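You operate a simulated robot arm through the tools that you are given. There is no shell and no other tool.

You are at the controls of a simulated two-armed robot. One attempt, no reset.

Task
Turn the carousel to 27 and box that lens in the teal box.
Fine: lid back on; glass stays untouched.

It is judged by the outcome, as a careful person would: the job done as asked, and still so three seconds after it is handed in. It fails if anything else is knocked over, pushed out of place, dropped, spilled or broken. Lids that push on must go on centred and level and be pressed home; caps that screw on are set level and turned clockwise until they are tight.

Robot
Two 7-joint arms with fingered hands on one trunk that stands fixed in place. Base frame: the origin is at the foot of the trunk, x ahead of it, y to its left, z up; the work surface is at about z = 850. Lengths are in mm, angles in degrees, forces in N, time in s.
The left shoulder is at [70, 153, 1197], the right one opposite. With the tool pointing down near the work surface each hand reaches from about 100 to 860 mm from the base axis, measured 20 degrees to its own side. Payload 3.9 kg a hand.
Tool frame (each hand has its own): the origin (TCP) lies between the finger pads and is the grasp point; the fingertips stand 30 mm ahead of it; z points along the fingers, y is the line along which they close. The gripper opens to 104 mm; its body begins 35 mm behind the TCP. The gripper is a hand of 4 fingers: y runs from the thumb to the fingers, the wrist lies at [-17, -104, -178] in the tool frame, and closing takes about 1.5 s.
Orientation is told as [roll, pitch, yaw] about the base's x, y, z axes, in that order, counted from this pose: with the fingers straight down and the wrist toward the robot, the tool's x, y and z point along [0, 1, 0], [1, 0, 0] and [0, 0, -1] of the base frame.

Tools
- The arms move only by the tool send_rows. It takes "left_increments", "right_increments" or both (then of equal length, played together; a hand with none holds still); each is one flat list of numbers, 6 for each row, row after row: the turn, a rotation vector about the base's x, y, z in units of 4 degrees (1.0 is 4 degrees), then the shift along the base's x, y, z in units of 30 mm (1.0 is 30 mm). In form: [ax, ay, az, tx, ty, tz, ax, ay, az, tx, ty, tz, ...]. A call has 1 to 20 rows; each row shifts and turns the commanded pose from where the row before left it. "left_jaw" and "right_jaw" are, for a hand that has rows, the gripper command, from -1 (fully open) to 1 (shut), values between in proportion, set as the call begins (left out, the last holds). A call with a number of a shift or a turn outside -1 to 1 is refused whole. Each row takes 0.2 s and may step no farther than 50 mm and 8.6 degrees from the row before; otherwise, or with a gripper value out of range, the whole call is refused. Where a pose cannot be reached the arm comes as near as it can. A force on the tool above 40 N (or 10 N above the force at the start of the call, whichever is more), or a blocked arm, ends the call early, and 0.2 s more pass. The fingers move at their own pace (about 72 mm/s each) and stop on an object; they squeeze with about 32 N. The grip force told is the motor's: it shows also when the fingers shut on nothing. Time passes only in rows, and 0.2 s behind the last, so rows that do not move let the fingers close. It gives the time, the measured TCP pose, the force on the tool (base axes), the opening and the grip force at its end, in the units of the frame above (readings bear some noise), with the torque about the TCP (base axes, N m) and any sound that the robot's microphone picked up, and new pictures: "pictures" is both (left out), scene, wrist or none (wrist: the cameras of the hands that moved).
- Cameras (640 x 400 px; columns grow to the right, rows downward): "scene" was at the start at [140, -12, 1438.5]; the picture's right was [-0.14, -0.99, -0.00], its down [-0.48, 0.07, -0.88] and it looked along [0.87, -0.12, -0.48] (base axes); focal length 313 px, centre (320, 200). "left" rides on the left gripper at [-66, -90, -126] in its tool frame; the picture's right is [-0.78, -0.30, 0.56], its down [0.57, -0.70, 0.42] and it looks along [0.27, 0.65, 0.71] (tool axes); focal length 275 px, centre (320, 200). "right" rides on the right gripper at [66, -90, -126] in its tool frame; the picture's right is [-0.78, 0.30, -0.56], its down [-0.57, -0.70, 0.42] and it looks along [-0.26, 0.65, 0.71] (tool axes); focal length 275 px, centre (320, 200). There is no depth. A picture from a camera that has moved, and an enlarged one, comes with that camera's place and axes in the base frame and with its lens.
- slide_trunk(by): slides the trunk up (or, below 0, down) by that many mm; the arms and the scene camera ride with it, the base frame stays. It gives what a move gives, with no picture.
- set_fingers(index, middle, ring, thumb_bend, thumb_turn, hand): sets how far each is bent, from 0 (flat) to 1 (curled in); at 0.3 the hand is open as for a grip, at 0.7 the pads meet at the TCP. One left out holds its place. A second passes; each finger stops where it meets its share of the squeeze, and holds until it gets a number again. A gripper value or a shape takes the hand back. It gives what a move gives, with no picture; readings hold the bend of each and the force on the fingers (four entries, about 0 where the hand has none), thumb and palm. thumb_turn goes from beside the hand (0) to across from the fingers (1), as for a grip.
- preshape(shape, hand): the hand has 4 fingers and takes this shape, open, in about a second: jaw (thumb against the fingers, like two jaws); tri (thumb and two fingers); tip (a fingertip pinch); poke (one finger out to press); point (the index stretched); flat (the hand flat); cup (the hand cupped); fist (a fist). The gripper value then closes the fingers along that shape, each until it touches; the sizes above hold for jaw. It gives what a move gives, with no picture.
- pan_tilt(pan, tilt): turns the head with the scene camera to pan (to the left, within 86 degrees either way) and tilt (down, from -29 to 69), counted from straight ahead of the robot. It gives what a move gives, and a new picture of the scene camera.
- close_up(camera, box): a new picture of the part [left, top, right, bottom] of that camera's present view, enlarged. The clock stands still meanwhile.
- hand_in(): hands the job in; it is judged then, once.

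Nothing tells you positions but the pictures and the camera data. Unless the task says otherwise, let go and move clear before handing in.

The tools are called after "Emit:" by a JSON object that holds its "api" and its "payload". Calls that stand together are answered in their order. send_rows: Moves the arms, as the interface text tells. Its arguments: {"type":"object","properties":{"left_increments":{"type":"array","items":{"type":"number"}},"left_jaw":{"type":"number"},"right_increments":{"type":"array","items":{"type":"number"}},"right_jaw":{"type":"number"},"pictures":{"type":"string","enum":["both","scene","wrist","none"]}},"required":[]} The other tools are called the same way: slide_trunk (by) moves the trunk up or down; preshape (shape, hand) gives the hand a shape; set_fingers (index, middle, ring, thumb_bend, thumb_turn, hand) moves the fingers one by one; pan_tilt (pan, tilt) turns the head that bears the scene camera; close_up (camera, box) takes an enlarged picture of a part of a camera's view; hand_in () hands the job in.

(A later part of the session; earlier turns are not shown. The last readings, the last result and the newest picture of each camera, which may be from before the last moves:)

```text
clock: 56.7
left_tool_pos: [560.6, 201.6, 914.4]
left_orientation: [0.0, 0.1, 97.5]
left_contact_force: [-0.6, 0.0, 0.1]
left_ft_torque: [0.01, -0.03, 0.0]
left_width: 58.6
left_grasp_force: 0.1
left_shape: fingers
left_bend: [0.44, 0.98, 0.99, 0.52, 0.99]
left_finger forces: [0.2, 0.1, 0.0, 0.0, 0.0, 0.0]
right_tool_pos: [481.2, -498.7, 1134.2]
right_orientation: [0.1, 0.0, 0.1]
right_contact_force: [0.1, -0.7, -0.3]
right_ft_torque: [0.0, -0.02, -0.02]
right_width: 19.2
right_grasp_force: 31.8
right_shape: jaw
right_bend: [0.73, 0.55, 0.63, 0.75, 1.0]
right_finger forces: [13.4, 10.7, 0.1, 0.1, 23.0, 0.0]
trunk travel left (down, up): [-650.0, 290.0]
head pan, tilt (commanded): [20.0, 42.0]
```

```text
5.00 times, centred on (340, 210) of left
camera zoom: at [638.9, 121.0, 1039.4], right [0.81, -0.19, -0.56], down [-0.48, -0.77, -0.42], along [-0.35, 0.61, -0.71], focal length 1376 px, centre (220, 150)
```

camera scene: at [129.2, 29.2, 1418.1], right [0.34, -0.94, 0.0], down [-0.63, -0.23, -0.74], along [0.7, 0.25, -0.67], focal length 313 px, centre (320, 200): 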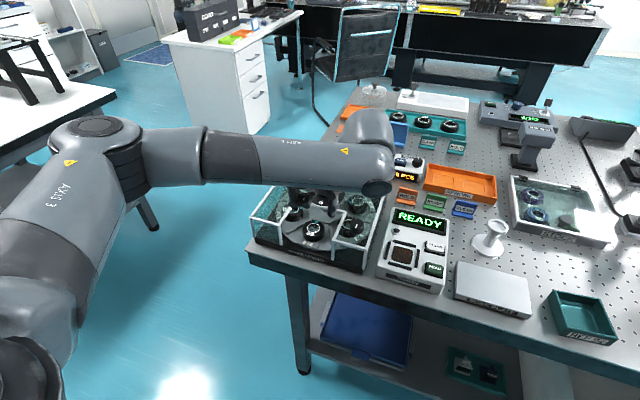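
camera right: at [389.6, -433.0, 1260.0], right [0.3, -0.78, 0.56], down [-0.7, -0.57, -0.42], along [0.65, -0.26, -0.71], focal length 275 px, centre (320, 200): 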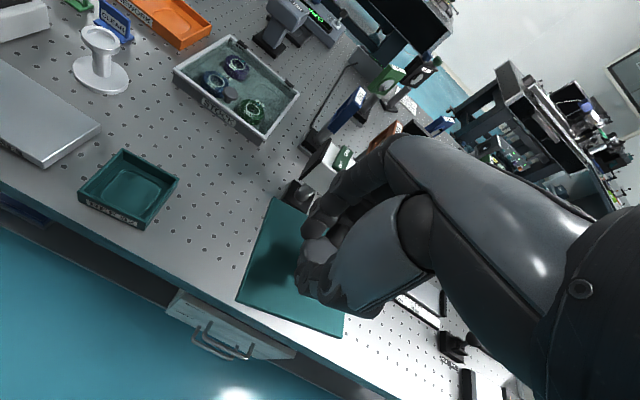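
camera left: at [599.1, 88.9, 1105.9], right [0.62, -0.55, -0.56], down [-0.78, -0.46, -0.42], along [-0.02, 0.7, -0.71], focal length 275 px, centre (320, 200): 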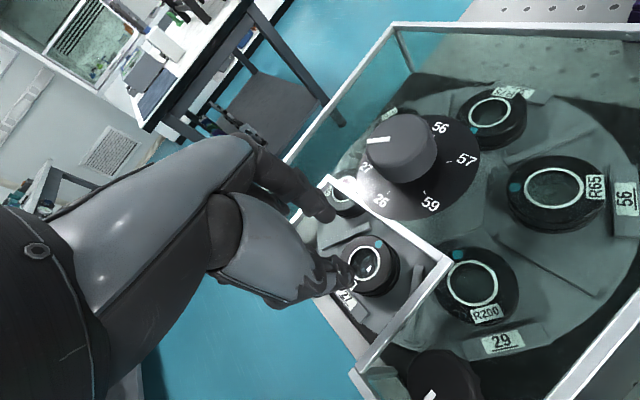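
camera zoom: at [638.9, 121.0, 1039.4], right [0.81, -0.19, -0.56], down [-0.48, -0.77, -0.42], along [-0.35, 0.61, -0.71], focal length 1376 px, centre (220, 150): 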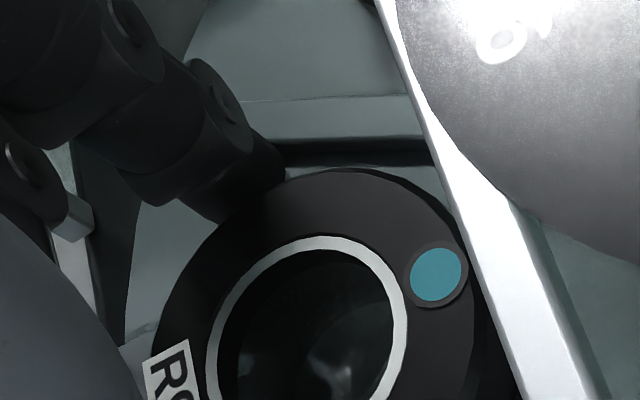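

Emit:
{"api": "send_rows", "payload": {"left_increments": [0, 0, 0, 0, 0, -0.07, 0, 0, 0, 0, 0, -0.07, 0, 0, 0, 0, 0, 0], "pictures": "none"}}

Emit:
{"api": "close_up", "payload": {"camera": "left", "box": [290, 170, 390, 250]}}

Emit:
{"api": "close_up", "payload": {"camera": "left", "box": [290, 220, 410, 320]}}

Emit:
{"api": "close_up", "payload": {"camera": "scene", "box": [280, 215, 360, 255]}}

```text
clock: 57.5
left_tool_pos: [560.7, 201.3, 912.9]
left_orientation: [-0.3, 0.1, 97.5]
left_contact_force: [1.3, 0.3, 17.7]
left_ft_torque: [-0.59, -0.21, 0.05]
left_width: 58.4
left_grasp_force: 9.2
left_shape: fingers
left_bend: [0.45, 0.98, 0.99, 0.52, 0.98]
left_finger forces: [1.2, 0.0, 0.0, 0.0, 16.8, 0.0]
right_tool_pos: [478.7, -498.2, 1135.2]
right_orientation: [0.1, 0.0, 0.0]
right_contact_force: [-0.6, 0.4, -0.4]
right_ft_torque: [-0.01, -0.01, -0.01]
right_width: 19.3
right_grasp_force: 32.0
right_shape: jaw
right_bend: [0.73, 0.55, 0.63, 0.75, 1.0]
right_finger forces: [13.5, 10.8, 0.1, 0.1, 23.0, 0.0]
trunk travel left (down, up): [-650.0, 290.0]
head pan, tilt (commanded): [20.0, 42.0]
```

```text
5.00 times, centred on (340, 210) of left
camera zoom: at [637.5, 120.8, 1038.1], right [0.81, -0.19, -0.55], down [-0.48, -0.77, -0.43], along [-0.34, 0.61, -0.72], focal length 1376 px, centre (220, 150)
```

zoom: 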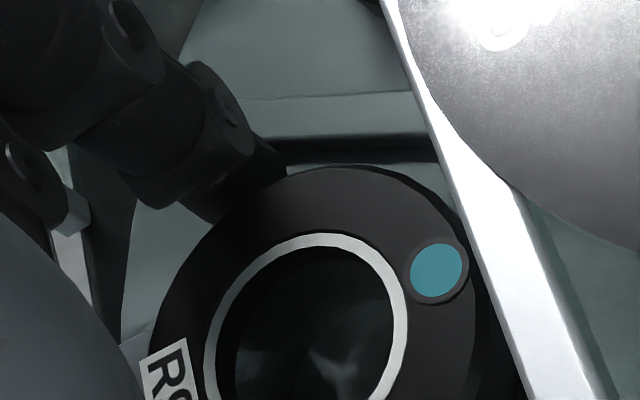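

```text
4.00 times, centred on (350, 270) of left
camera zoom: at [637.5, 120.8, 1038.1], right [0.81, -0.19, -0.55], down [-0.48, -0.77, -0.43], along [-0.34, 0.61, -0.72], focal length 1101 px, centre (200, -80)
```

zoom: 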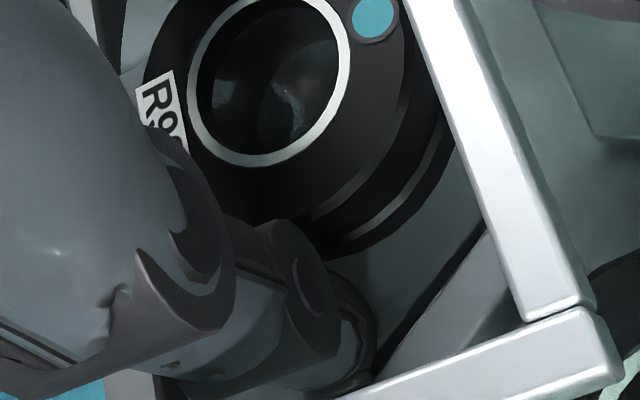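

```text
8.00 times, centred on (320, 235) of scene
camera zoom: at [126.0, 28.3, 1418.7], right [0.34, -0.94, 0.0], down [-0.63, -0.23, -0.74], along [0.7, 0.25, -0.67], focal length 2504 px, centre (320, -80)
```

zoom: 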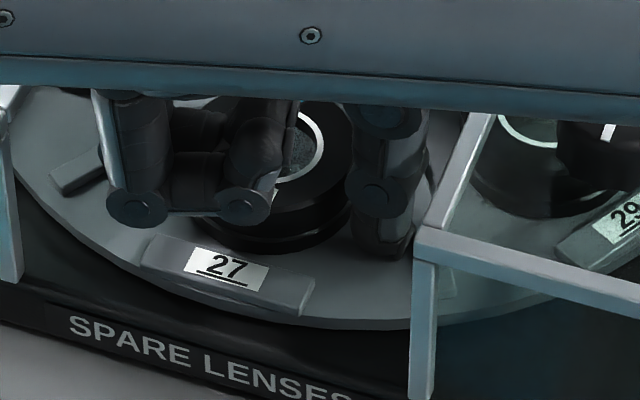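

The thumb tip has touched the platter, so this is as low as it goes. I'll lift 3 mm clear and close the pinch.

Emit:
{"api": "send_rows", "payload": {"left_increments": [0, 0, 0, 0, 0, 0.15, 0, 0, 0, 0, 0, 0], "pictures": "none"}}

Emit:
{"api": "set_fingers", "payload": {"hand": "left", "index": 0.62, "thumb_bend": 0.7}}

Emit:
{"api": "close_up", "payload": {"camera": "left", "box": [240, 140, 400, 340]}}

Emit:
{"api": "close_up", "payload": {"camera": "scene", "box": [270, 205, 370, 260]}}

```text
clock: 58.1
left_tool_pos: [560.0, 202.2, 912.7]
left_orientation: [0.1, 0.0, 97.4]
left_contact_force: [0.3, -0.7, 1.5]
left_ft_torque: [-0.05, -0.02, 0.03]
left_width: 59.1
left_grasp_force: 0.6
left_shape: fingers
left_bend: [0.44, 0.98, 0.99, 0.52, 0.98]
left_finger forces: [0.1, 0.1, 0.0, 0.0, 1.0, 0.0]
right_tool_pos: [480.3, -499.9, 1134.7]
right_orientation: [-0.1, 0.0, 0.1]
right_contact_force: [-0.3, -0.2, -0.4]
right_ft_torque: [0.02, 0.01, 0.0]
right_width: 19.5
right_grasp_force: 32.5
right_shape: jaw
right_bend: [0.73, 0.55, 0.63, 0.75, 1.0]
right_finger forces: [13.4, 10.7, 0.1, 0.0, 23.0, 0.0]
trunk travel left (down, up): [-650.0, 290.0]
head pan, tilt (commanded): [20.0, 42.0]
```

```text
clock: 59.1
left_tool_pos: [560.8, 201.4, 914.8]
left_orientation: [0.0, 0.0, 97.4]
left_contact_force: [-0.4, -0.7, 0.3]
left_ft_torque: [0.0, 0.03, -0.01]
left_width: 42.6
left_grasp_force: 8.8
left_shape: fingers
left_bend: [0.5, 0.98, 0.99, 0.61, 0.99]
left_finger forces: [9.0, 0.1, 0.1, 0.0, 9.0, 0.0]
right_tool_pos: [481.2, -498.3, 1134.6]
right_orientation: [0.0, 0.0, 0.0]
right_contact_force: [-0.8, -0.4, -1.2]
right_ft_torque: [-0.01, 0.01, 0.0]
right_width: 19.5
right_grasp_force: 31.9
right_shape: jaw
right_bend: [0.73, 0.55, 0.63, 0.75, 1.0]
right_finger forces: [13.4, 10.8, 0.0, 0.0, 23.0, 0.1]
trunk travel left (down, up): [-650.0, 290.0]
head pan, tilt (commanded): [20.0, 42.0]
```

```text
2.00 times, centred on (320, 240) of left
camera zoom: at [638.5, 121.0, 1039.1], right [0.81, -0.19, -0.56], down [-0.48, -0.77, -0.42], along [-0.35, 0.61, -0.71], focal length 551 px, centre (320, 120)
```

zoom: 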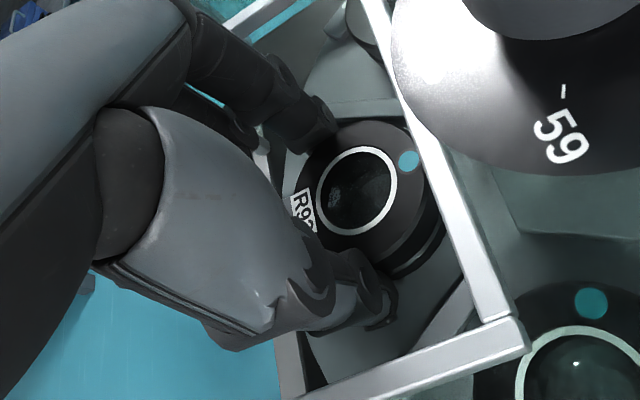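

```text
6.40 times, centred on (320, 232) of scene
camera zoom: at [128.6, 29.0, 1418.1], right [0.34, -0.94, 0.0], down [-0.63, -0.23, -0.74], along [0.7, 0.25, -0.67], focal length 2004 px, centre (320, -8)
```

zoom: 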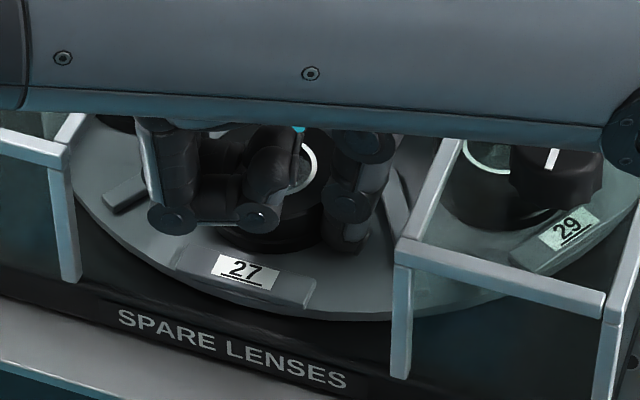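

Thumb and index both hold the mount rim at 9 N. I'll lift gently and check that the lens comes up level.

Emit:
{"api": "send_rows", "payload": {"left_increments": [0, 0, 0, 0, 0, 0.1, 0, 0, 0, 0, 0, 0.15, 0, 0, 0, 0, 0, 0.2, 0, 0, 0, 0, 0, 0.2], "pictures": "none"}}

Emit:
{"api": "close_up", "payload": {"camera": "left", "box": [240, 140, 400, 340]}}

Emit:
{"api": "close_up", "payload": {"camera": "scene", "box": [270, 205, 370, 260]}}

```text
clock: 60.1
left_tool_pos: [561.5, 201.0, 932.9]
left_orientation: [0.0, -0.1, 97.5]
left_contact_force: [-0.8, 0.5, 0.0]
left_ft_torque: [0.03, 0.03, 0.05]
left_width: 42.6
left_grasp_force: 9.0
left_shape: fingers
left_bend: [0.5, 0.98, 0.99, 0.61, 0.99]
left_finger forces: [9.1, 0.0, 0.1, 0.0, 9.0, 0.0]
right_tool_pos: [479.7, -498.3, 1134.3]
right_orientation: [0.1, 0.1, -0.1]
right_contact_force: [-0.5, 0.4, 0.5]
right_ft_torque: [-0.01, 0.01, -0.02]
right_width: 19.4
right_grasp_force: 32.0
right_shape: jaw
right_bend: [0.73, 0.55, 0.63, 0.75, 1.0]
right_finger forces: [13.3, 10.8, 0.1, 0.0, 22.9, 0.0]
trunk travel left (down, up): [-650.0, 290.0]
head pan, tilt (commanded): [20.0, 42.0]
```

```text
2.00 times, centred on (320, 240) of left
camera zoom: at [638.5, 121.0, 1058.4], right [0.81, -0.19, -0.56], down [-0.48, -0.77, -0.42], along [-0.35, 0.61, -0.71], focal length 551 px, centre (320, 120)
```

zoom: 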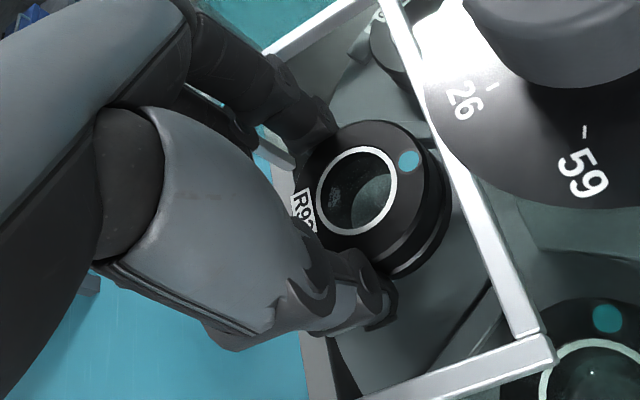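

```text
6.40 times, centred on (320, 232) of scene
camera zoom: at [128.5, 28.9, 1418.1], right [0.34, -0.94, 0.0], down [-0.63, -0.23, -0.74], along [0.7, 0.25, -0.67], focal length 2004 px, centre (320, -8)
```

zoom: 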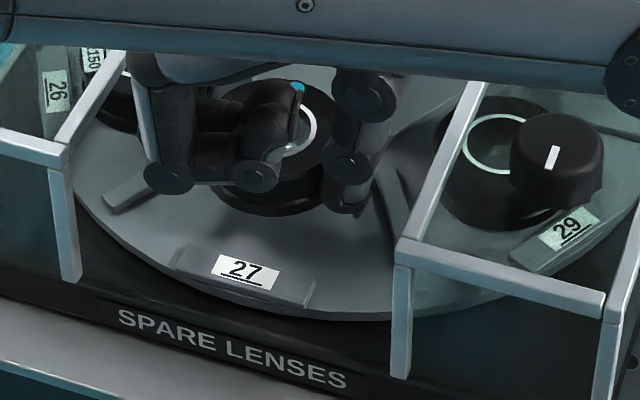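

The lens is up, level in the pinch, and slot 27 is empty. I'll raise to z≈1060, clear of everything.

Emit:
{"api": "send_rows", "payload": {"left_increments": [0, 0, 0, 0, 0, 0.5, 0, 0, 0, 0, 0, 0.8, 0, 0, 0, 0, 0, 0.9, 0, 0, 0, 0, 0, 0.9, 0, 0, 0, 0, 0, 0.8, 0, 0, 0, 0, 0, 0.4], "pictures": "both"}}

Emit:
{"api": "close_up", "payload": {"camera": "left", "box": [240, 140, 400, 340]}}

Emit:
{"api": "close_up", "payload": {"camera": "scene", "box": [240, 120, 400, 250]}}

```text
clock: 61.5
left_tool_pos: [561.6, 201.7, 1061.0]
left_orientation: [0.1, -0.1, 97.5]
left_contact_force: [-0.6, -0.4, -0.2]
left_ft_torque: [-0.01, 0.0, -0.01]
left_width: 42.7
left_grasp_force: 9.2
left_shape: fingers
left_bend: [0.5, 0.98, 0.99, 0.61, 0.99]
left_finger forces: [8.9, 0.0, 0.0, 0.0, 9.0, 0.0]
right_tool_pos: [481.1, -497.8, 1135.0]
right_orientation: [0.0, 0.0, 0.0]
right_contact_force: [-0.7, 0.0, -0.8]
right_ft_torque: [-0.03, -0.02, -0.01]
right_width: 19.4
right_grasp_force: 32.5
right_shape: jaw
right_bend: [0.73, 0.55, 0.63, 0.75, 1.0]
right_finger forces: [13.4, 10.9, 0.1, 0.1, 22.8, 0.0]
trunk travel left (down, up): [-650.0, 290.0]
head pan, tilt (commanded): [20.0, 42.0]
camera scene: at [128.5, 28.9, 1418.1], right [0.34, -0.94, 0.0], down [-0.63, -0.23, -0.74], along [0.7, 0.25, -0.67], focal length 313 px, centre (320, 200)
camera left: at [639.0, 121.0, 1187.5], right [0.81, -0.19, -0.56], down [-0.48, -0.77, -0.42], along [-0.35, 0.61, -0.71], focal length 275 px, centre (320, 200)
```

scene: 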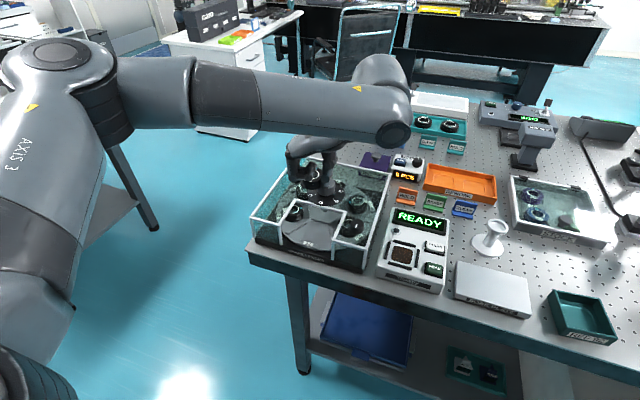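
left: 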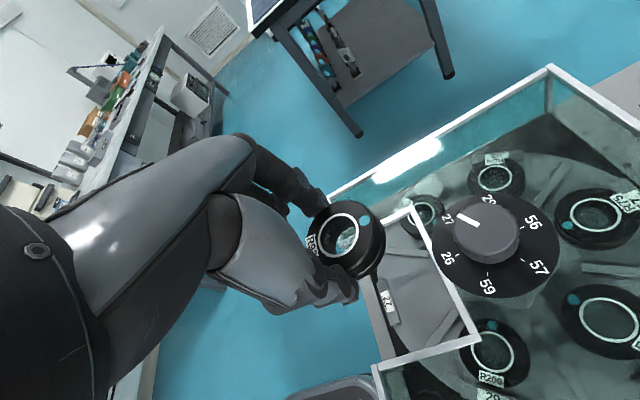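

```text
2.00 times, centred on (320, 240) of left
camera zoom: at [639.0, 121.0, 1187.5], right [0.81, -0.19, -0.56], down [-0.48, -0.77, -0.42], along [-0.35, 0.61, -0.71], focal length 551 px, centre (320, 120)
```

zoom: 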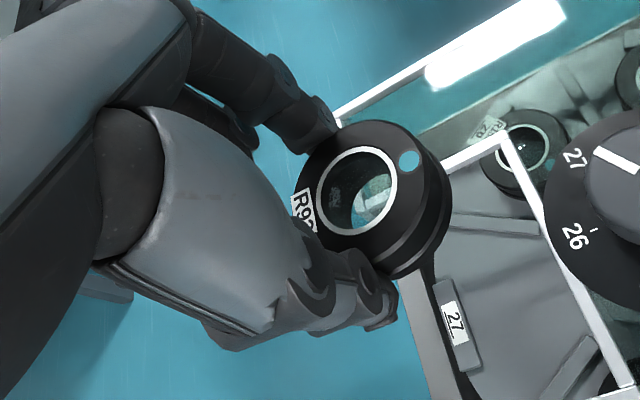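

```text
3.08 times, centred on (320, 185) of scene
camera zoom: at [128.5, 28.9, 1418.1], right [0.34, -0.94, 0.0], down [-0.63, -0.23, -0.74], along [0.7, 0.25, -0.67], focal length 963 px, centre (320, 246)
```

zoom: 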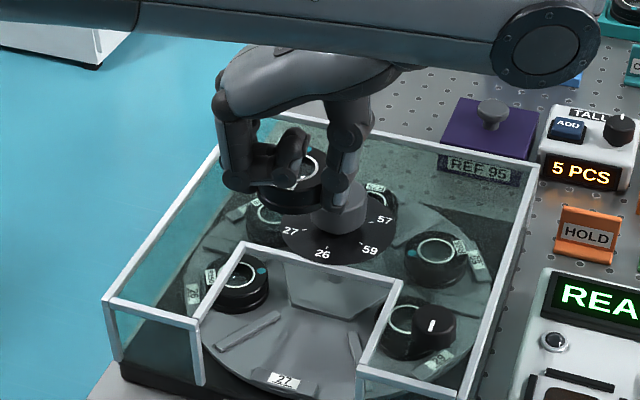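

Lens R92 is held level by its rim. I'll carry it right toward the teal box, swinging the hand's yaw from +97° to about −32° for the diagonal placement.

Emit:
{"api": "send_rows", "payload": {"left_increments": [0, 0, -1, 0, -0.4, 0, 0, 0, -1, 0, -0.5, 0, 0, 0, -1, 0, -0.5, 0, 0, 0, -1, 0, -0.5, 0, 0, 0, -1, 0, -0.5, 0, 0, 0, -1, 0, -0.5, 0, 0, 0, -1, 0, -0.5, 0, 0, 0, -1, 0, -0.5, 0, 0, 0, -1, 0, -0.5, 0, 0, 0, -1, 0, -0.5, 0, 0, 0, -1, 0, -0.5, 0, 0, 0, -1, 0, -0.5, 0, 0, 0, -1, 0, -0.5, 0, 0, 0, -1, 0, -0.5, 0, 0, 0, -1, 0, -0.5, 0, 0, 0, -1, 0, -0.5, 0, 0, 0, -1, 0, -0.5, 0, 0, 0, -1, 0, -0.5, 0, 0, 0, -1, 0, -0.5, 0, 0, 0, -1, 0, -0.5, 0], "pictures": "both"}}

```text
clock: 65.7
left_tool_pos: [560.5, -95.8, 1062.5]
left_orientation: [0.1, 0.0, 17.2]
left_contact_force: [-0.2, -0.4, -1.2]
left_ft_torque: [0.01, 0.03, 0.0]
left_width: 42.7
left_grasp_force: 9.2
left_shape: fingers
left_bend: [0.5, 0.98, 0.99, 0.61, 0.99]
left_finger forces: [9.1, 0.0, 0.0, 0.0, 9.0, 0.1]
right_tool_pos: [481.2, -500.0, 1134.8]
right_orientation: [0.1, 0.1, 0.0]
right_contact_force: [0.1, -0.1, -0.6]
right_ft_torque: [0.01, -0.01, 0.0]
right_width: 19.5
right_grasp_force: 31.8
right_shape: jaw
right_bend: [0.73, 0.55, 0.63, 0.75, 1.0]
right_finger forces: [13.4, 10.9, 0.1, 0.1, 22.8, 0.0]
trunk travel left (down, up): [-650.0, 290.0]
head pan, tilt (commanded): [20.0, 42.0]
camera scene: at [128.6, 28.2, 1418.2], right [0.34, -0.94, 0.0], down [-0.63, -0.23, -0.74], along [0.7, 0.25, -0.67], focal length 313 px, centre (320, 200)
camera left: at [495.5, -186.2, 1187.6], right [-0.05, -0.83, -0.56], down [-0.84, 0.34, -0.42], along [0.54, 0.45, -0.71], focal length 275 px, centre (320, 200)
```

scene: 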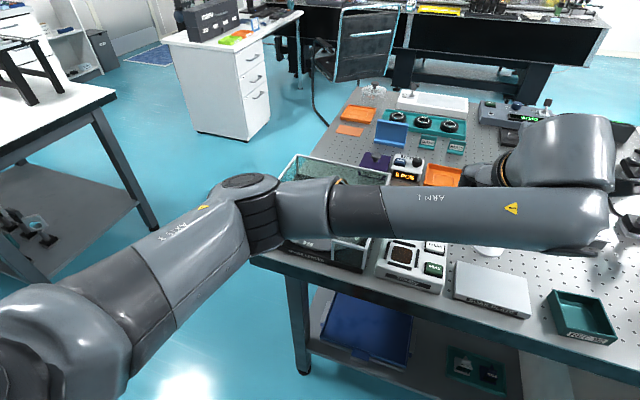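
left: 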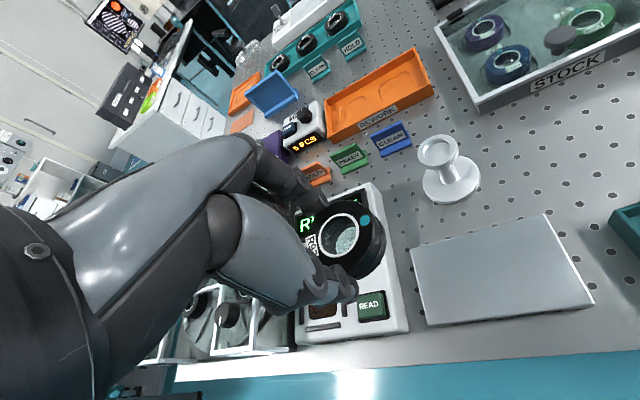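

Emit:
{"api": "send_rows", "payload": {"left_increments": [0, 0, -1, 0, -0.5, 0, 0, 0, -1, 0, -0.5, 0, 0, 0, -1, 0, -0.5, 0, 0, 0, -1, 0, -0.5, 0, 0, 0, -1, 0, -0.5, 0, 0, 0, -1, 0, -0.5, 0, 0, 0, -1, 0, -0.5, 0, 0, 0, -1, 0, -0.5, 0, 0, 0, -1, 0, -0.5, 0, 0, 0, -1, 0, -0.5, 0, 0, 0, -1, 0, -0.5, 0, 0, 0, -1, 0, -0.5, 0, 0, 0, -0.4, 0, -0.5, 0], "pictures": "wrist"}}

Emit:
{"api": "pan_tilt", "payload": {"pan": -28, "tilt": 46}}

```text
clock: 68.5
left_tool_pos: [560.4, -291.2, 1062.7]
left_orientation: [0.1, 0.0, -32.4]
left_contact_force: [-0.4, 0.0, -0.3]
left_ft_torque: [0.02, 0.02, -0.02]
left_width: 42.7
left_grasp_force: 9.3
left_shape: fingers
left_bend: [0.5, 0.98, 0.99, 0.61, 0.99]
left_finger forces: [9.2, 0.1, 0.0, 0.0, 8.9, 0.0]
right_tool_pos: [480.5, -500.5, 1135.5]
right_orientation: [0.1, 0.0, 0.1]
right_contact_force: [0.6, 0.2, -1.1]
right_ft_torque: [0.03, 0.0, -0.03]
right_width: 19.5
right_grasp_force: 31.7
right_shape: jaw
right_bend: [0.73, 0.55, 0.63, 0.75, 1.0]
right_finger forces: [13.5, 11.0, 0.1, 0.1, 23.0, 0.0]
trunk travel left (down, up): [-650.0, 290.0]
head pan, tilt (commanded): [20.0, 42.0]
camera left: at [450.5, -300.0, 1187.7], right [-0.66, -0.5, -0.56], down [-0.29, 0.86, -0.42], along [0.69, -0.12, -0.71], focal length 275 px, centre (320, 200)
```

left: 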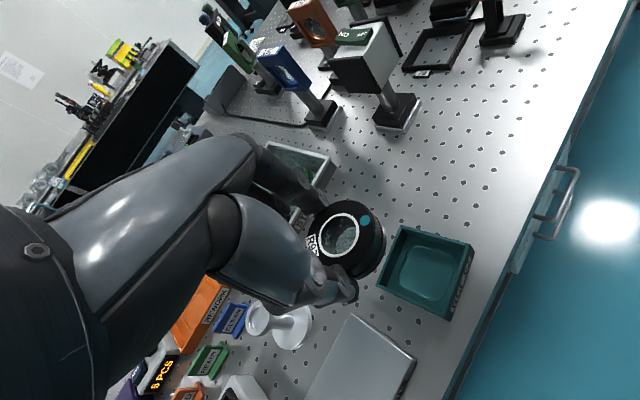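

```text
clock: 69.6
left_tool_pos: [561.2, -290.2, 1061.3]
left_orientation: [0.0, 0.0, -32.3]
left_contact_force: [0.0, 0.0, 0.0]
left_ft_torque: [0.02, -0.01, 0.0]
left_width: 42.5
left_grasp_force: 8.8
left_shape: fingers
left_bend: [0.5, 0.98, 0.99, 0.61, 0.99]
left_finger forces: [9.2, 0.0, 0.0, 0.0, 8.8, 0.0]
right_tool_pos: [481.5, -499.1, 1134.7]
right_orientation: [0.0, -0.1, -0.1]
right_contact_force: [0.5, 0.5, -1.4]
right_ft_torque: [0.02, -0.02, -0.04]
right_width: 19.5
right_grasp_force: 31.9
right_shape: jaw
right_bend: [0.73, 0.55, 0.63, 0.75, 1.0]
right_finger forces: [13.6, 10.9, 0.1, 0.0, 22.8, 0.0]
trunk travel left (down, up): [-650.0, 290.0]
head pan, tilt (commanded): [-28.0, 46.0]
camera scene: at [121.2, -37.7, 1412.4], right [-0.47, -0.88, 0.0], down [-0.64, 0.34, -0.69], along [0.61, -0.33, -0.72], focal length 313 px, centre (320, 200)
```

scene: 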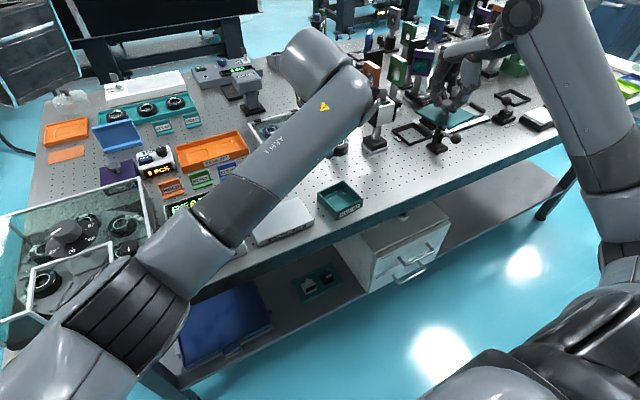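

Emit:
{"api": "close_up", "payload": {"camera": "left", "box": [360, 210, 500, 330]}}

Emit:
{"api": "close_up", "payload": {"camera": "left", "box": [280, 170, 400, 310]}}

Emit:
{"api": "close_up", "payload": {"camera": "scene", "box": [240, 80, 400, 230]}}

```text
3.33 times, centred on (430, 270) of left
camera zoom: at [450.9, -299.0, 1187.8], right [-0.66, -0.5, -0.56], down [-0.29, 0.86, -0.42], along [0.69, -0.12, -0.71], focal length 918 px, centre (-47, -33)
```

zoom: 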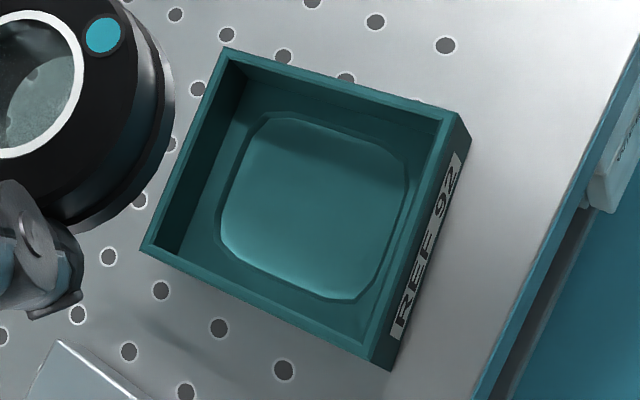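

```text
2.86 times, centred on (340, 240) of left
camera zoom: at [450.9, -299.0, 1187.8], right [-0.66, -0.5, -0.56], down [-0.29, 0.86, -0.42], along [0.69, -0.12, -0.71], focal length 786 px, centre (263, 86)
```

zoom: 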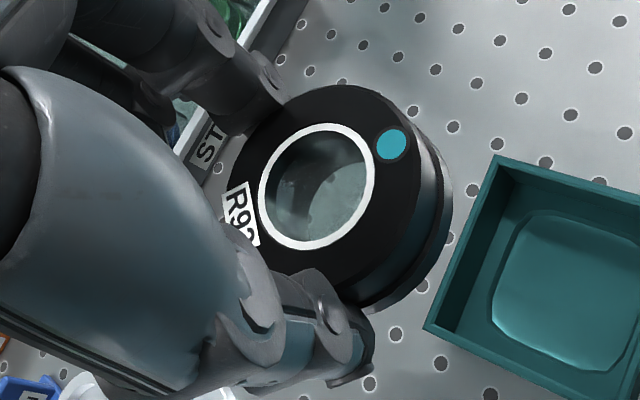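

```text
2.67 times, centred on (320, 155) of scene
camera zoom: at [121.2, -37.7, 1412.4], right [-0.47, -0.88, 0.0], down [-0.64, 0.34, -0.69], along [0.61, -0.33, -0.72], focal length 835 px, centre (320, 320)
```

zoom: 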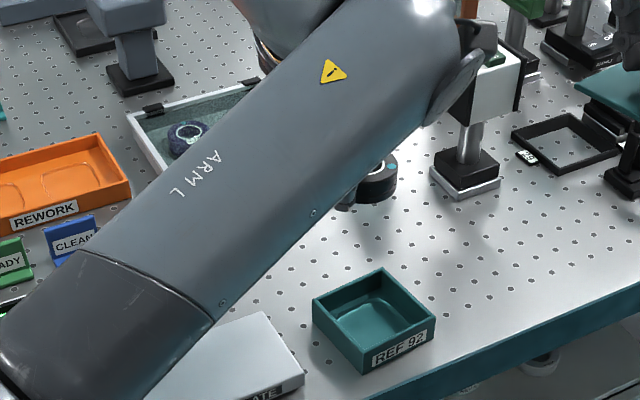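

The box centre is about (-29.5, 20) in the tool frame, and its diagonal is already parallel to the pinch. I'll shift so the lens is over the box centre and lower to just above the rim.

Emit:
{"api": "send_rows", "payload": {"left_increments": [0, 0, 0, 0.02, -0.134, -0.6, 0, 0, 0, 0.02, -0.134, -0.6, 0, 0, 0, 0.02, -0.134, -0.6, 0, 0, 0, 0.02, -0.134, -0.6, 0, 0, 0, 0.02, -0.134, -0.6], "pictures": "wrist"}}

Emit:
{"api": "close_up", "payload": {"camera": "left", "box": [270, 160, 430, 310]}}

Emit:
{"api": "close_up", "payload": {"camera": "right", "box": [0, 100, 240, 260]}}

Emit:
{"api": "close_up", "payload": {"camera": "scene", "box": [270, 100, 400, 230]}}

```text
clock: 71.0
left_tool_pos: [616.0, -258.9, 973.5]
left_orientation: [2.4, -0.7, -27.2]
left_contact_force: [-0.5, 0.2, -1.2]
left_ft_torque: [0.01, 0.0, 0.02]
left_width: 42.4
left_grasp_force: 8.9
left_shape: fingers
left_bend: [0.5, 0.98, 0.99, 0.61, 0.99]
left_finger forces: [9.1, 0.1, 0.0, 0.1, 8.9, 0.0]
right_tool_pos: [480.5, -498.6, 1135.1]
right_orientation: [-0.1, 0.0, 0.0]
right_contact_force: [0.3, -0.1, -1.1]
right_ft_torque: [0.0, 0.02, -0.01]
right_width: 19.7
right_grasp_force: 32.3
right_shape: jaw
right_bend: [0.73, 0.55, 0.63, 0.75, 1.0]
right_finger forces: [13.6, 10.9, 0.0, 0.0, 22.9, 0.0]
trunk travel left (down, up): [-650.0, 290.0]
head pan, tilt (commanded): [-28.0, 46.0]
stopped in row 5 (left hand): the arm was blocked; the commanded pose is now the measured one
camera left: at [503.0, -280.8, 1095.2], right [-0.6, -0.54, -0.59], down [-0.35, 0.84, -0.41], along [0.72, -0.04, -0.69], focal length 275 px, centre (320, 200)
```

left: 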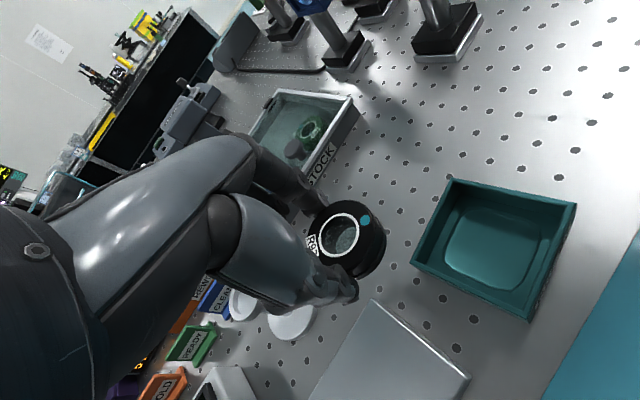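

```text
2.67 times, centred on (350, 235) of left
camera zoom: at [503.0, -280.8, 1095.2], right [-0.6, -0.54, -0.59], down [-0.35, 0.84, -0.41], along [0.72, -0.04, -0.69], focal length 734 px, centre (240, 107)
```

zoom: 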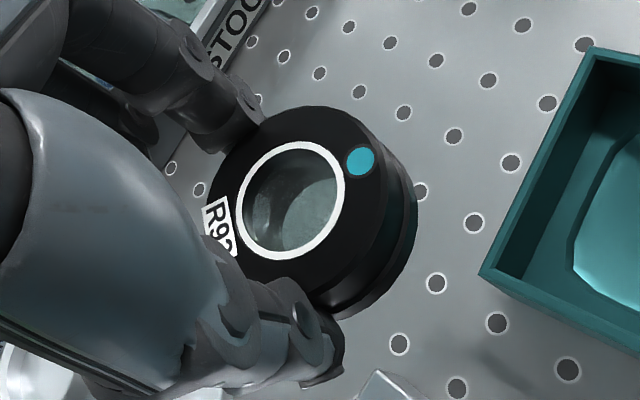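

```text
2.50 times, centred on (120, 180) of right
camera zoom: at [389.4, -432.5, 1260.1], right [0.3, -0.78, 0.56], down [-0.7, -0.57, -0.42], along [0.65, -0.26, -0.71], focal length 688 px, centre (820, 250)
```

zoom: 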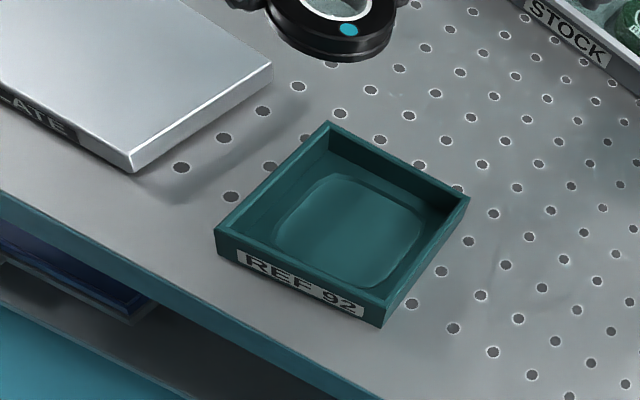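

```text
3.08 times, centred on (335, 165) of scene
camera zoom: at [121.0, -37.6, 1412.4], right [-0.47, -0.88, 0.0], down [-0.64, 0.34, -0.69], along [0.61, -0.33, -0.72], focal length 963 px, centre (274, 308)
```

zoom: 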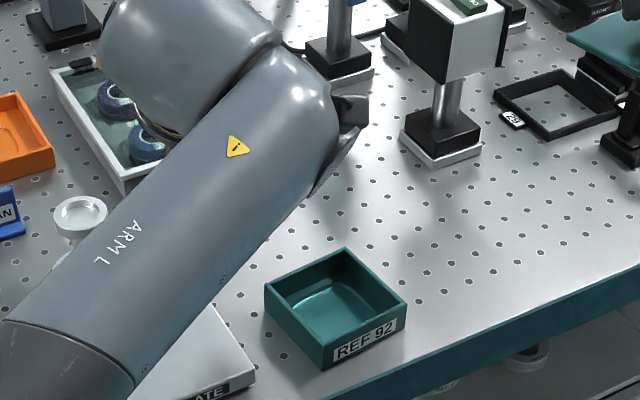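

The arm was blocked on the way down, though contact force is near zero. I need to find out whether the elbow is close to something before I move again.

Emit:
{"api": "pan_tilt", "payload": {"pan": 0, "tilt": 55}}

Emit:
{"api": "pan_tilt", "payload": {"pan": 15, "tilt": 40}}

```text
clock: 72.0
left_tool_pos: [616.1, -258.5, 974.8]
left_orientation: [2.5, -0.7, -27.3]
left_contact_force: [-0.4, -0.8, 0.3]
left_ft_torque: [0.01, -0.01, -0.03]
left_width: 42.5
left_grasp_force: 9.2
left_shape: fingers
left_bend: [0.5, 0.98, 0.99, 0.61, 0.99]
left_finger forces: [9.2, 0.0, 0.0, 0.0, 8.8, 0.0]
right_tool_pos: [480.4, -498.9, 1135.3]
right_orientation: [-0.1, 0.0, 0.0]
right_contact_force: [0.0, 0.7, 0.1]
right_ft_torque: [-0.01, -0.03, -0.04]
right_width: 19.5
right_grasp_force: 31.9
right_shape: jaw
right_bend: [0.73, 0.55, 0.63, 0.75, 1.0]
right_finger forces: [13.5, 10.9, 0.0, 0.0, 22.9, 0.0]
trunk travel left (down, up): [-650.0, 290.0]
head pan, tilt (commanded): [0.0, 55.0]
camera scene: at [122.2, 0.0, 1400.4], right [0.0, -1.0, 0.0], down [-0.82, 0.0, -0.57], along [0.57, 0.0, -0.82], focal length 313 px, centre (320, 200)
```

scene: 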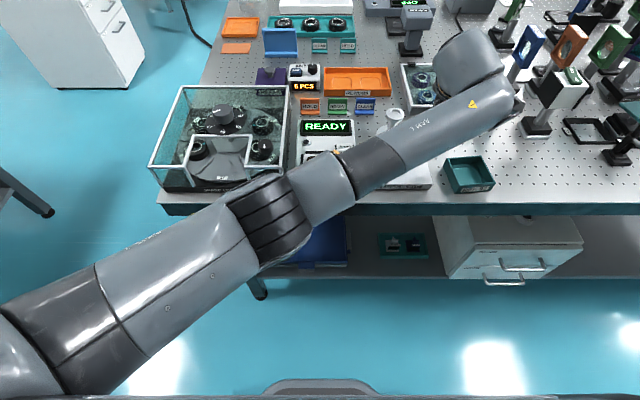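

```text
clock: 72.7
left_tool_pos: [615.2, -260.0, 974.3]
left_orientation: [2.3, -0.7, -27.2]
left_contact_force: [-0.2, -0.3, -0.8]
left_ft_torque: [0.03, 0.0, -0.01]
left_width: 42.6
left_grasp_force: 9.2
left_shape: fingers
left_bend: [0.5, 0.98, 0.99, 0.61, 0.99]
left_finger forces: [9.0, 0.1, 0.0, 0.0, 8.8, 0.1]
right_tool_pos: [480.9, -498.2, 1136.1]
right_orientation: [0.1, 0.0, -0.1]
right_contact_force: [0.6, 0.4, -0.2]
right_ft_torque: [0.02, -0.02, 0.02]
right_width: 19.2
right_grasp_force: 32.3
right_shape: jaw
right_bend: [0.73, 0.55, 0.63, 0.75, 1.0]
right_finger forces: [13.6, 10.9, 0.0, 0.1, 23.0, 0.0]
trunk travel left (down, up): [-650.0, 290.0]
head pan, tilt (commanded): [15.0, 40.0]
camera scene: at [132.2, 22.0, 1421.0], right [0.26, -0.97, 0.0], down [-0.62, -0.17, -0.77], along [0.74, 0.2, -0.64], focal length 313 px, centre (320, 200)
```

scene: 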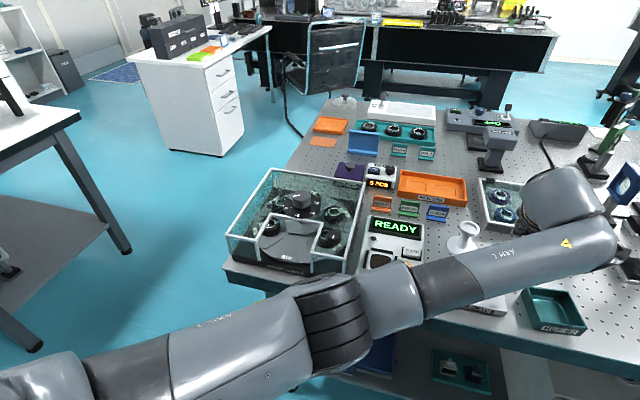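

Nothing is touching. The left arm has simply hit a joint limit when reaching this low across the body. The higher pose was reachable, so I'll return to it and get the height by sliding the trunk down, which keeps the arm's shape. First, back up and square the hand.

Emit:
{"api": "send_rows", "payload": {"left_increments": [-0.0755, 0.0717, -0.208, 0, 0, 0.483, -0.0755, 0.0717, -0.208, -0.2, -0.1, 0.483, -0.0755, 0.0717, -0.208, -0.4, -0.2, 0.483, -0.0755, 0.0717, -0.208, -0.4, -0.25, 0.483, -0.0755, 0.0717, -0.208, -0.4, -0.25, 0.483, -0.0755, 0.0717, -0.208, -0.45, -0.25, 0.483], "right_increments": [0, 0, 0, 0, 0, 0.9, 0, 0, 0, 0, 0, 0.9, 0, 0, 0, 0, 0, 0.9, 0, 0, 0, 0, 0, 0.9, 0, 0, 0, 0, 0, 0.9, 0, 0, 0, 0, 0, 0.8], "pictures": "wrist"}}

```text
clock: 74.3
left_tool_pos: [606.8, -243.2, 1050.9]
left_orientation: [2.6, 0.1, -27.3]
left_contact_force: [0.7, 0.3, -0.7]
left_ft_torque: [0.04, -0.01, 0.0]
left_width: 42.4
left_grasp_force: 8.5
left_shape: fingers
left_bend: [0.5, 0.98, 0.99, 0.61, 0.99]
left_finger forces: [9.0, 0.1, 0.0, 0.1, 8.9, 0.0]
right_tool_pos: [479.5, -499.1, 1292.8]
right_orientation: [0.0, 0.0, 0.0]
right_contact_force: [-0.2, 0.1, -0.6]
right_ft_torque: [-0.01, 0.0, 0.01]
right_width: 19.5
right_grasp_force: 32.0
right_shape: jaw
right_bend: [0.73, 0.55, 0.63, 0.75, 1.0]
right_finger forces: [13.3, 10.9, 0.1, 0.0, 23.0, 0.1]
trunk travel left (down, up): [-650.0, 290.0]
head pan, tilt (commanded): [15.0, 40.0]
stopped in row 6 (left hand): the arm was blocked; the commanded pose is now the measured one
camera right: at [389.9, -432.1, 1418.6], right [0.3, -0.78, 0.56], down [-0.7, -0.57, -0.42], along [0.65, -0.26, -0.72], focal length 275 px, centre (320, 200)
camera left: at [493.4, -266.0, 1173.0], right [-0.61, -0.53, -0.59], down [-0.35, 0.85, -0.4], along [0.71, -0.03, -0.7], focal length 275 px, centre (320, 200)
```

right: 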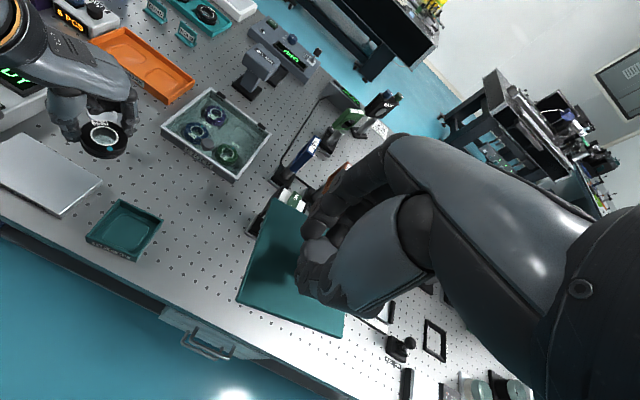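
left: 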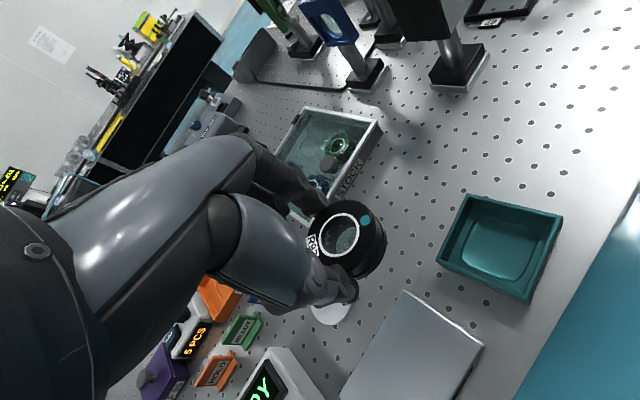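

Emit:
{"api": "send_rows", "payload": {"left_increments": [-0.3, 0.14, 0, -0.1, 0.5, 0.1, -0.3, 0.14, 0, -0.1, 0.5, 0.1, 0, 0, 0.975, -0.2, 0.5, 0.05, 0, 0, 0.975, -0.2, 0.5, 0.05, 0, 0, 0.975, -0.2, 0.5, 0, 0, 0, 0.975, -0.2, 0.5, 0, 0, 0, 0.975, -0.2, 0.5, 0, 0, 0, 0.975, -0.2, 0.5, 0, 0, 0, 0.975, -0.2, 0.5, 0], "pictures": "none"}}

Emit:
{"api": "pan_tilt", "payload": {"pan": 0, "tilt": 55}}

```text
clock: 76.3
left_tool_pos: [566.5, -93.8, 1065.7]
left_orientation: [1.0, -1.6, 1.4]
left_contact_force: [-1.3, 0.3, -0.1]
left_ft_torque: [0.0, 0.02, 0.0]
left_width: 42.4
left_grasp_force: 8.9
left_shape: fingers
left_bend: [0.5, 0.98, 0.99, 0.61, 0.99]
left_finger forces: [8.8, 0.0, 0.1, 0.1, 8.9, 0.0]
right_tool_pos: [479.5, -497.7, 1294.6]
right_orientation: [-0.1, 0.2, 0.0]
right_contact_force: [0.0, 1.1, -0.6]
right_ft_torque: [-0.01, -0.03, 0.01]
right_width: 19.6
right_grasp_force: 31.9
right_shape: jaw
right_bend: [0.73, 0.55, 0.63, 0.75, 1.0]
right_finger forces: [13.4, 10.9, 0.0, 0.0, 22.9, 0.0]
trunk travel left (down, up): [-650.0, 290.0]
head pan, tilt (commanded): [15.0, 40.0]
```

```text
clock: 77.1
left_tool_pos: [566.0, -95.2, 1060.8]
left_orientation: [1.4, -1.2, 1.1]
left_contact_force: [-0.3, -0.6, -1.0]
left_ft_torque: [0.02, 0.05, -0.01]
left_width: 42.3
left_grasp_force: 8.7
left_shape: fingers
left_bend: [0.5, 0.98, 0.99, 0.61, 0.99]
left_finger forces: [8.8, 0.1, 0.0, 0.0, 8.8, 0.0]
right_tool_pos: [480.1, -498.0, 1293.3]
right_orientation: [0.0, 0.0, 0.0]
right_contact_force: [-0.1, -1.4, -0.9]
right_ft_torque: [0.0, -0.02, 0.03]
right_width: 19.4
right_grasp_force: 31.7
right_shape: jaw
right_bend: [0.73, 0.55, 0.63, 0.75, 1.0]
right_finger forces: [13.4, 10.8, 0.0, 0.0, 22.9, 0.0]
trunk travel left (down, up): [-650.0, 290.0]
head pan, tilt (commanded): [0.0, 55.0]
camera scene: at [122.2, 0.1, 1400.4], right [0.0, -1.0, 0.0], down [-0.82, 0.0, -0.57], along [0.57, 0.0, -0.82], focal length 313 px, centre (320, 200)
```

scene: 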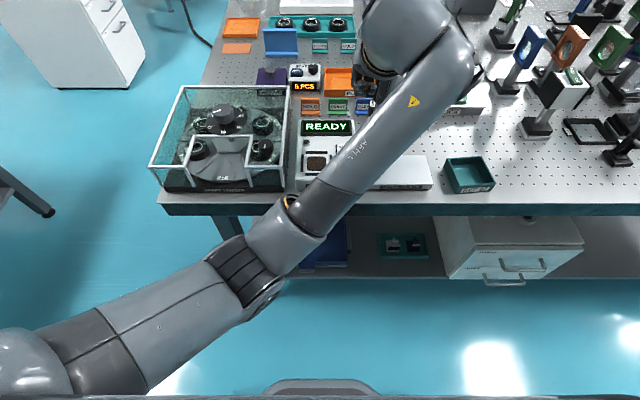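

Emit:
{"api": "send_rows", "payload": {"left_increments": [-0.35, 0.3, 0, 0, 0, 0, 0, 0, 0, 0, 0, 0], "pictures": "wrist"}}

Emit:
{"api": "close_up", "payload": {"camera": "left", "box": [270, 160, 430, 310]}}

```text
clock: 77.9
left_tool_pos: [570.5, -83.7, 1054.8]
left_orientation: [1.2, 0.0, 2.2]
left_contact_force: [-0.2, -0.1, -1.2]
left_ft_torque: [0.03, 0.0, -0.01]
left_width: 42.2
left_grasp_force: 8.8
left_shape: fingers
left_bend: [0.5, 0.98, 0.99, 0.61, 0.99]
left_finger forces: [8.9, 0.1, 0.0, 0.0, 8.9, 0.0]
right_tool_pos: [480.8, -497.4, 1293.8]
right_orientation: [0.0, 0.2, -0.1]
right_contact_force: [-0.1, -0.8, -0.4]
right_ft_torque: [0.0, 0.02, 0.0]
right_width: 19.4
right_grasp_force: 31.8
right_shape: jaw
right_bend: [0.73, 0.55, 0.63, 0.75, 1.0]
right_finger forces: [13.4, 10.9, 0.0, 0.0, 22.9, 0.0]
trunk travel left (down, up): [-650.0, 290.0]
head pan, tilt (commanded): [0.0, 55.0]
stopped in row 2 (left hand): the arm was blocked; the commanded pose is now the measured one
camera left: at [484.3, -155.8, 1178.2], right [-0.27, -0.77, -0.57], down [-0.72, 0.55, -0.41], along [0.64, 0.3, -0.71], focal length 275 px, centre (320, 200)
```

left: 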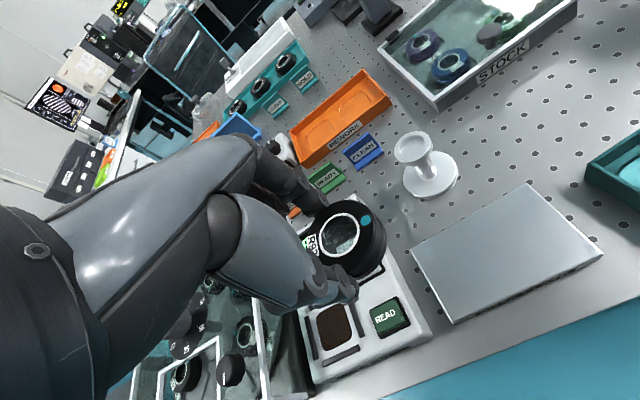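

```text
2.67 times, centred on (350, 235) of left
camera zoom: at [484.3, -155.8, 1178.2], right [-0.27, -0.77, -0.57], down [-0.72, 0.55, -0.41], along [0.64, 0.3, -0.71], focal length 734 px, centre (240, 107)
```

zoom: 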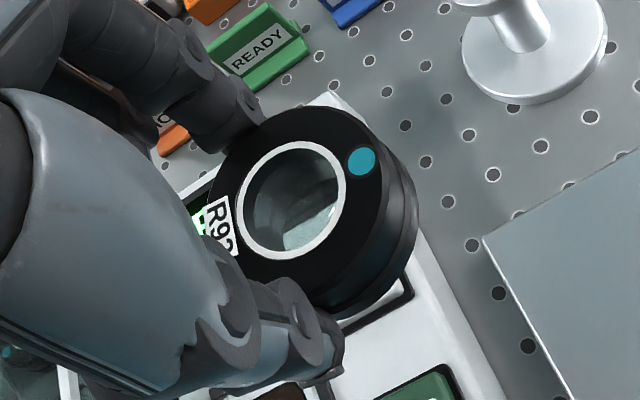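

The arm is sitting against one of its own joint limits. I'll unwind it by backing toward its comfortable starting region with the lens held level.

Emit:
{"api": "send_rows", "payload": {"left_increments": [-0.15, 0, 0, 0, 0.5, 0.3, -0.15, 0, 0, 0, 0.5, 0.5, 0, 0, -0.2, 0, 0.5, 0.5, 0, 0, -0.2, 0, 0.5, 0.5, 0, 0, -0.15, 0, 0.5, 0.5, 0, 0, 0, 0, 0.5, 0.5, 0, 0, 0, 0, 0.5, 0.5, 0, 0, 0, 0, 0.5, 0.5, 0, 0, 0, 0, 0.5, 0.5, 0, 0, 0, 0, 0.5, 0.5, 0, 0, 0, 0, 0, 0], "pictures": "scene"}}

```text
clock: 80.5
left_tool_pos: [598.1, 106.4, 1191.9]
left_orientation: [2.9, -1.2, 4.4]
left_contact_force: [0.2, -0.5, -1.5]
left_ft_torque: [0.01, 0.01, 0.0]
left_width: 42.5
left_grasp_force: 8.5
left_shape: fingers
left_bend: [0.5, 0.98, 0.99, 0.61, 0.99]
left_finger forces: [8.7, 0.0, 0.0, 0.0, 8.8, 0.1]
left hand out of reach, approached as far as the arm can: row 8, 9, 10
right_tool_pos: [480.2, -497.9, 1293.6]
right_orientation: [0.1, 0.1, 0.0]
right_contact_force: [0.2, 1.2, -1.0]
right_ft_torque: [-0.03, 0.03, -0.03]
right_width: 19.3
right_grasp_force: 32.1
right_shape: jaw
right_bend: [0.73, 0.55, 0.63, 0.75, 1.0]
right_finger forces: [13.5, 11.0, 0.0, 0.0, 22.9, 0.0]
trunk travel left (down, up): [-650.0, 290.0]
head pan, tilt (commanded): [0.0, 55.0]
stopped in row 11 (left hand): the arm was blocked; the commanded pose is now the measured one
camera scene: at [122.3, 0.4, 1400.4], right [0.0, -1.0, 0.0], down [-0.82, 0.0, -0.57], along [0.57, 0.0, -0.82], focal length 313 px, centre (320, 200)
```

scene: 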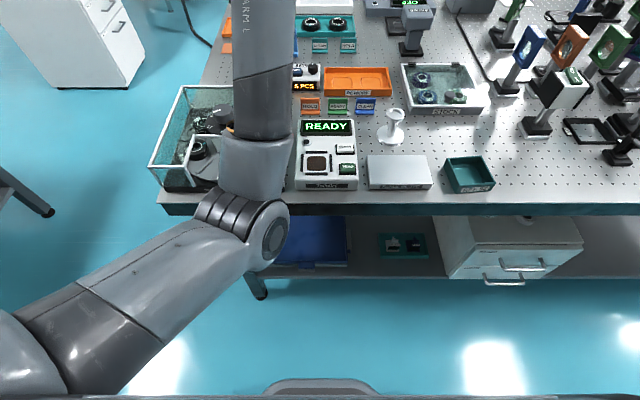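

This elbow posture came from unwinding across the body. I'll retrace the way I came, back over the carousel to yaw +97°, to bring the elbow out to the left again, keeping the lens high and level.

Emit:
{"api": "send_rows", "payload": {"left_increments": [-0.186, 0.061, 1, -0.06, 0.16, -0.22, -0.186, 0.061, 1, -0.06, 0.16, -0.22, -0.186, 0.061, 1, -0.06, 0.16, -0.22, -0.186, 0.061, 1, -0.06, 0.16, -0.22, 0, 0, 1, -0.06, 0.16, -0.22, 0, 0, 1, -0.06, 0.16, -0.22, 0, 0, 1, -0.06, 0.16, -0.22, 0, 0, 1, -0.06, 0.16, -0.22, 0, 0, 1, -0.06, 0.16, -0.22, 0, 0, 1, -0.06, 0.16, -0.22, 0, 0, 1, -0.06, 0.16, -0.22, 0, 0, 1, -0.06, 0.16, -0.22], "pictures": "scene"}}

```text
clock: 83.3
left_tool_pos: [581.5, 193.1, 1125.4]
left_orientation: [0.2, -2.6, 55.5]
left_contact_force: [0.0, 0.9, 0.1]
left_ft_torque: [0.03, -0.02, -0.04]
left_width: 42.3
left_grasp_force: 8.4
left_shape: fingers
left_bend: [0.51, 0.98, 0.99, 0.61, 0.99]
left_finger forces: [8.7, 0.0, 0.0, 0.0, 8.9, 0.1]
right_tool_pos: [479.9, -497.6, 1293.4]
right_orientation: [0.0, 0.2, 0.0]
right_contact_force: [0.3, 0.2, -0.1]
right_ft_torque: [0.01, -0.01, -0.02]
right_width: 19.4
right_grasp_force: 31.7
right_shape: jaw
right_bend: [0.73, 0.55, 0.63, 0.75, 1.0]
right_finger forces: [13.5, 11.0, 0.0, 0.1, 22.9, 0.0]
trunk travel left (down, up): [-650.0, 290.0]
head pan, tilt (commanded): [0.0, 55.0]
stopped in row 12 (left hand): the arm was blocked; the commanded pose is now the measured one
camera scene: at [122.2, 0.4, 1400.4], right [0.0, -1.0, 0.0], down [-0.82, 0.0, -0.57], along [0.57, 0.0, -0.82], focal length 313 px, centre (320, 200)
```

scene: 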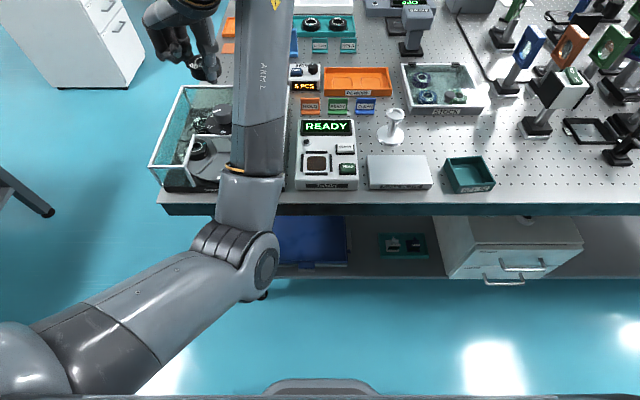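

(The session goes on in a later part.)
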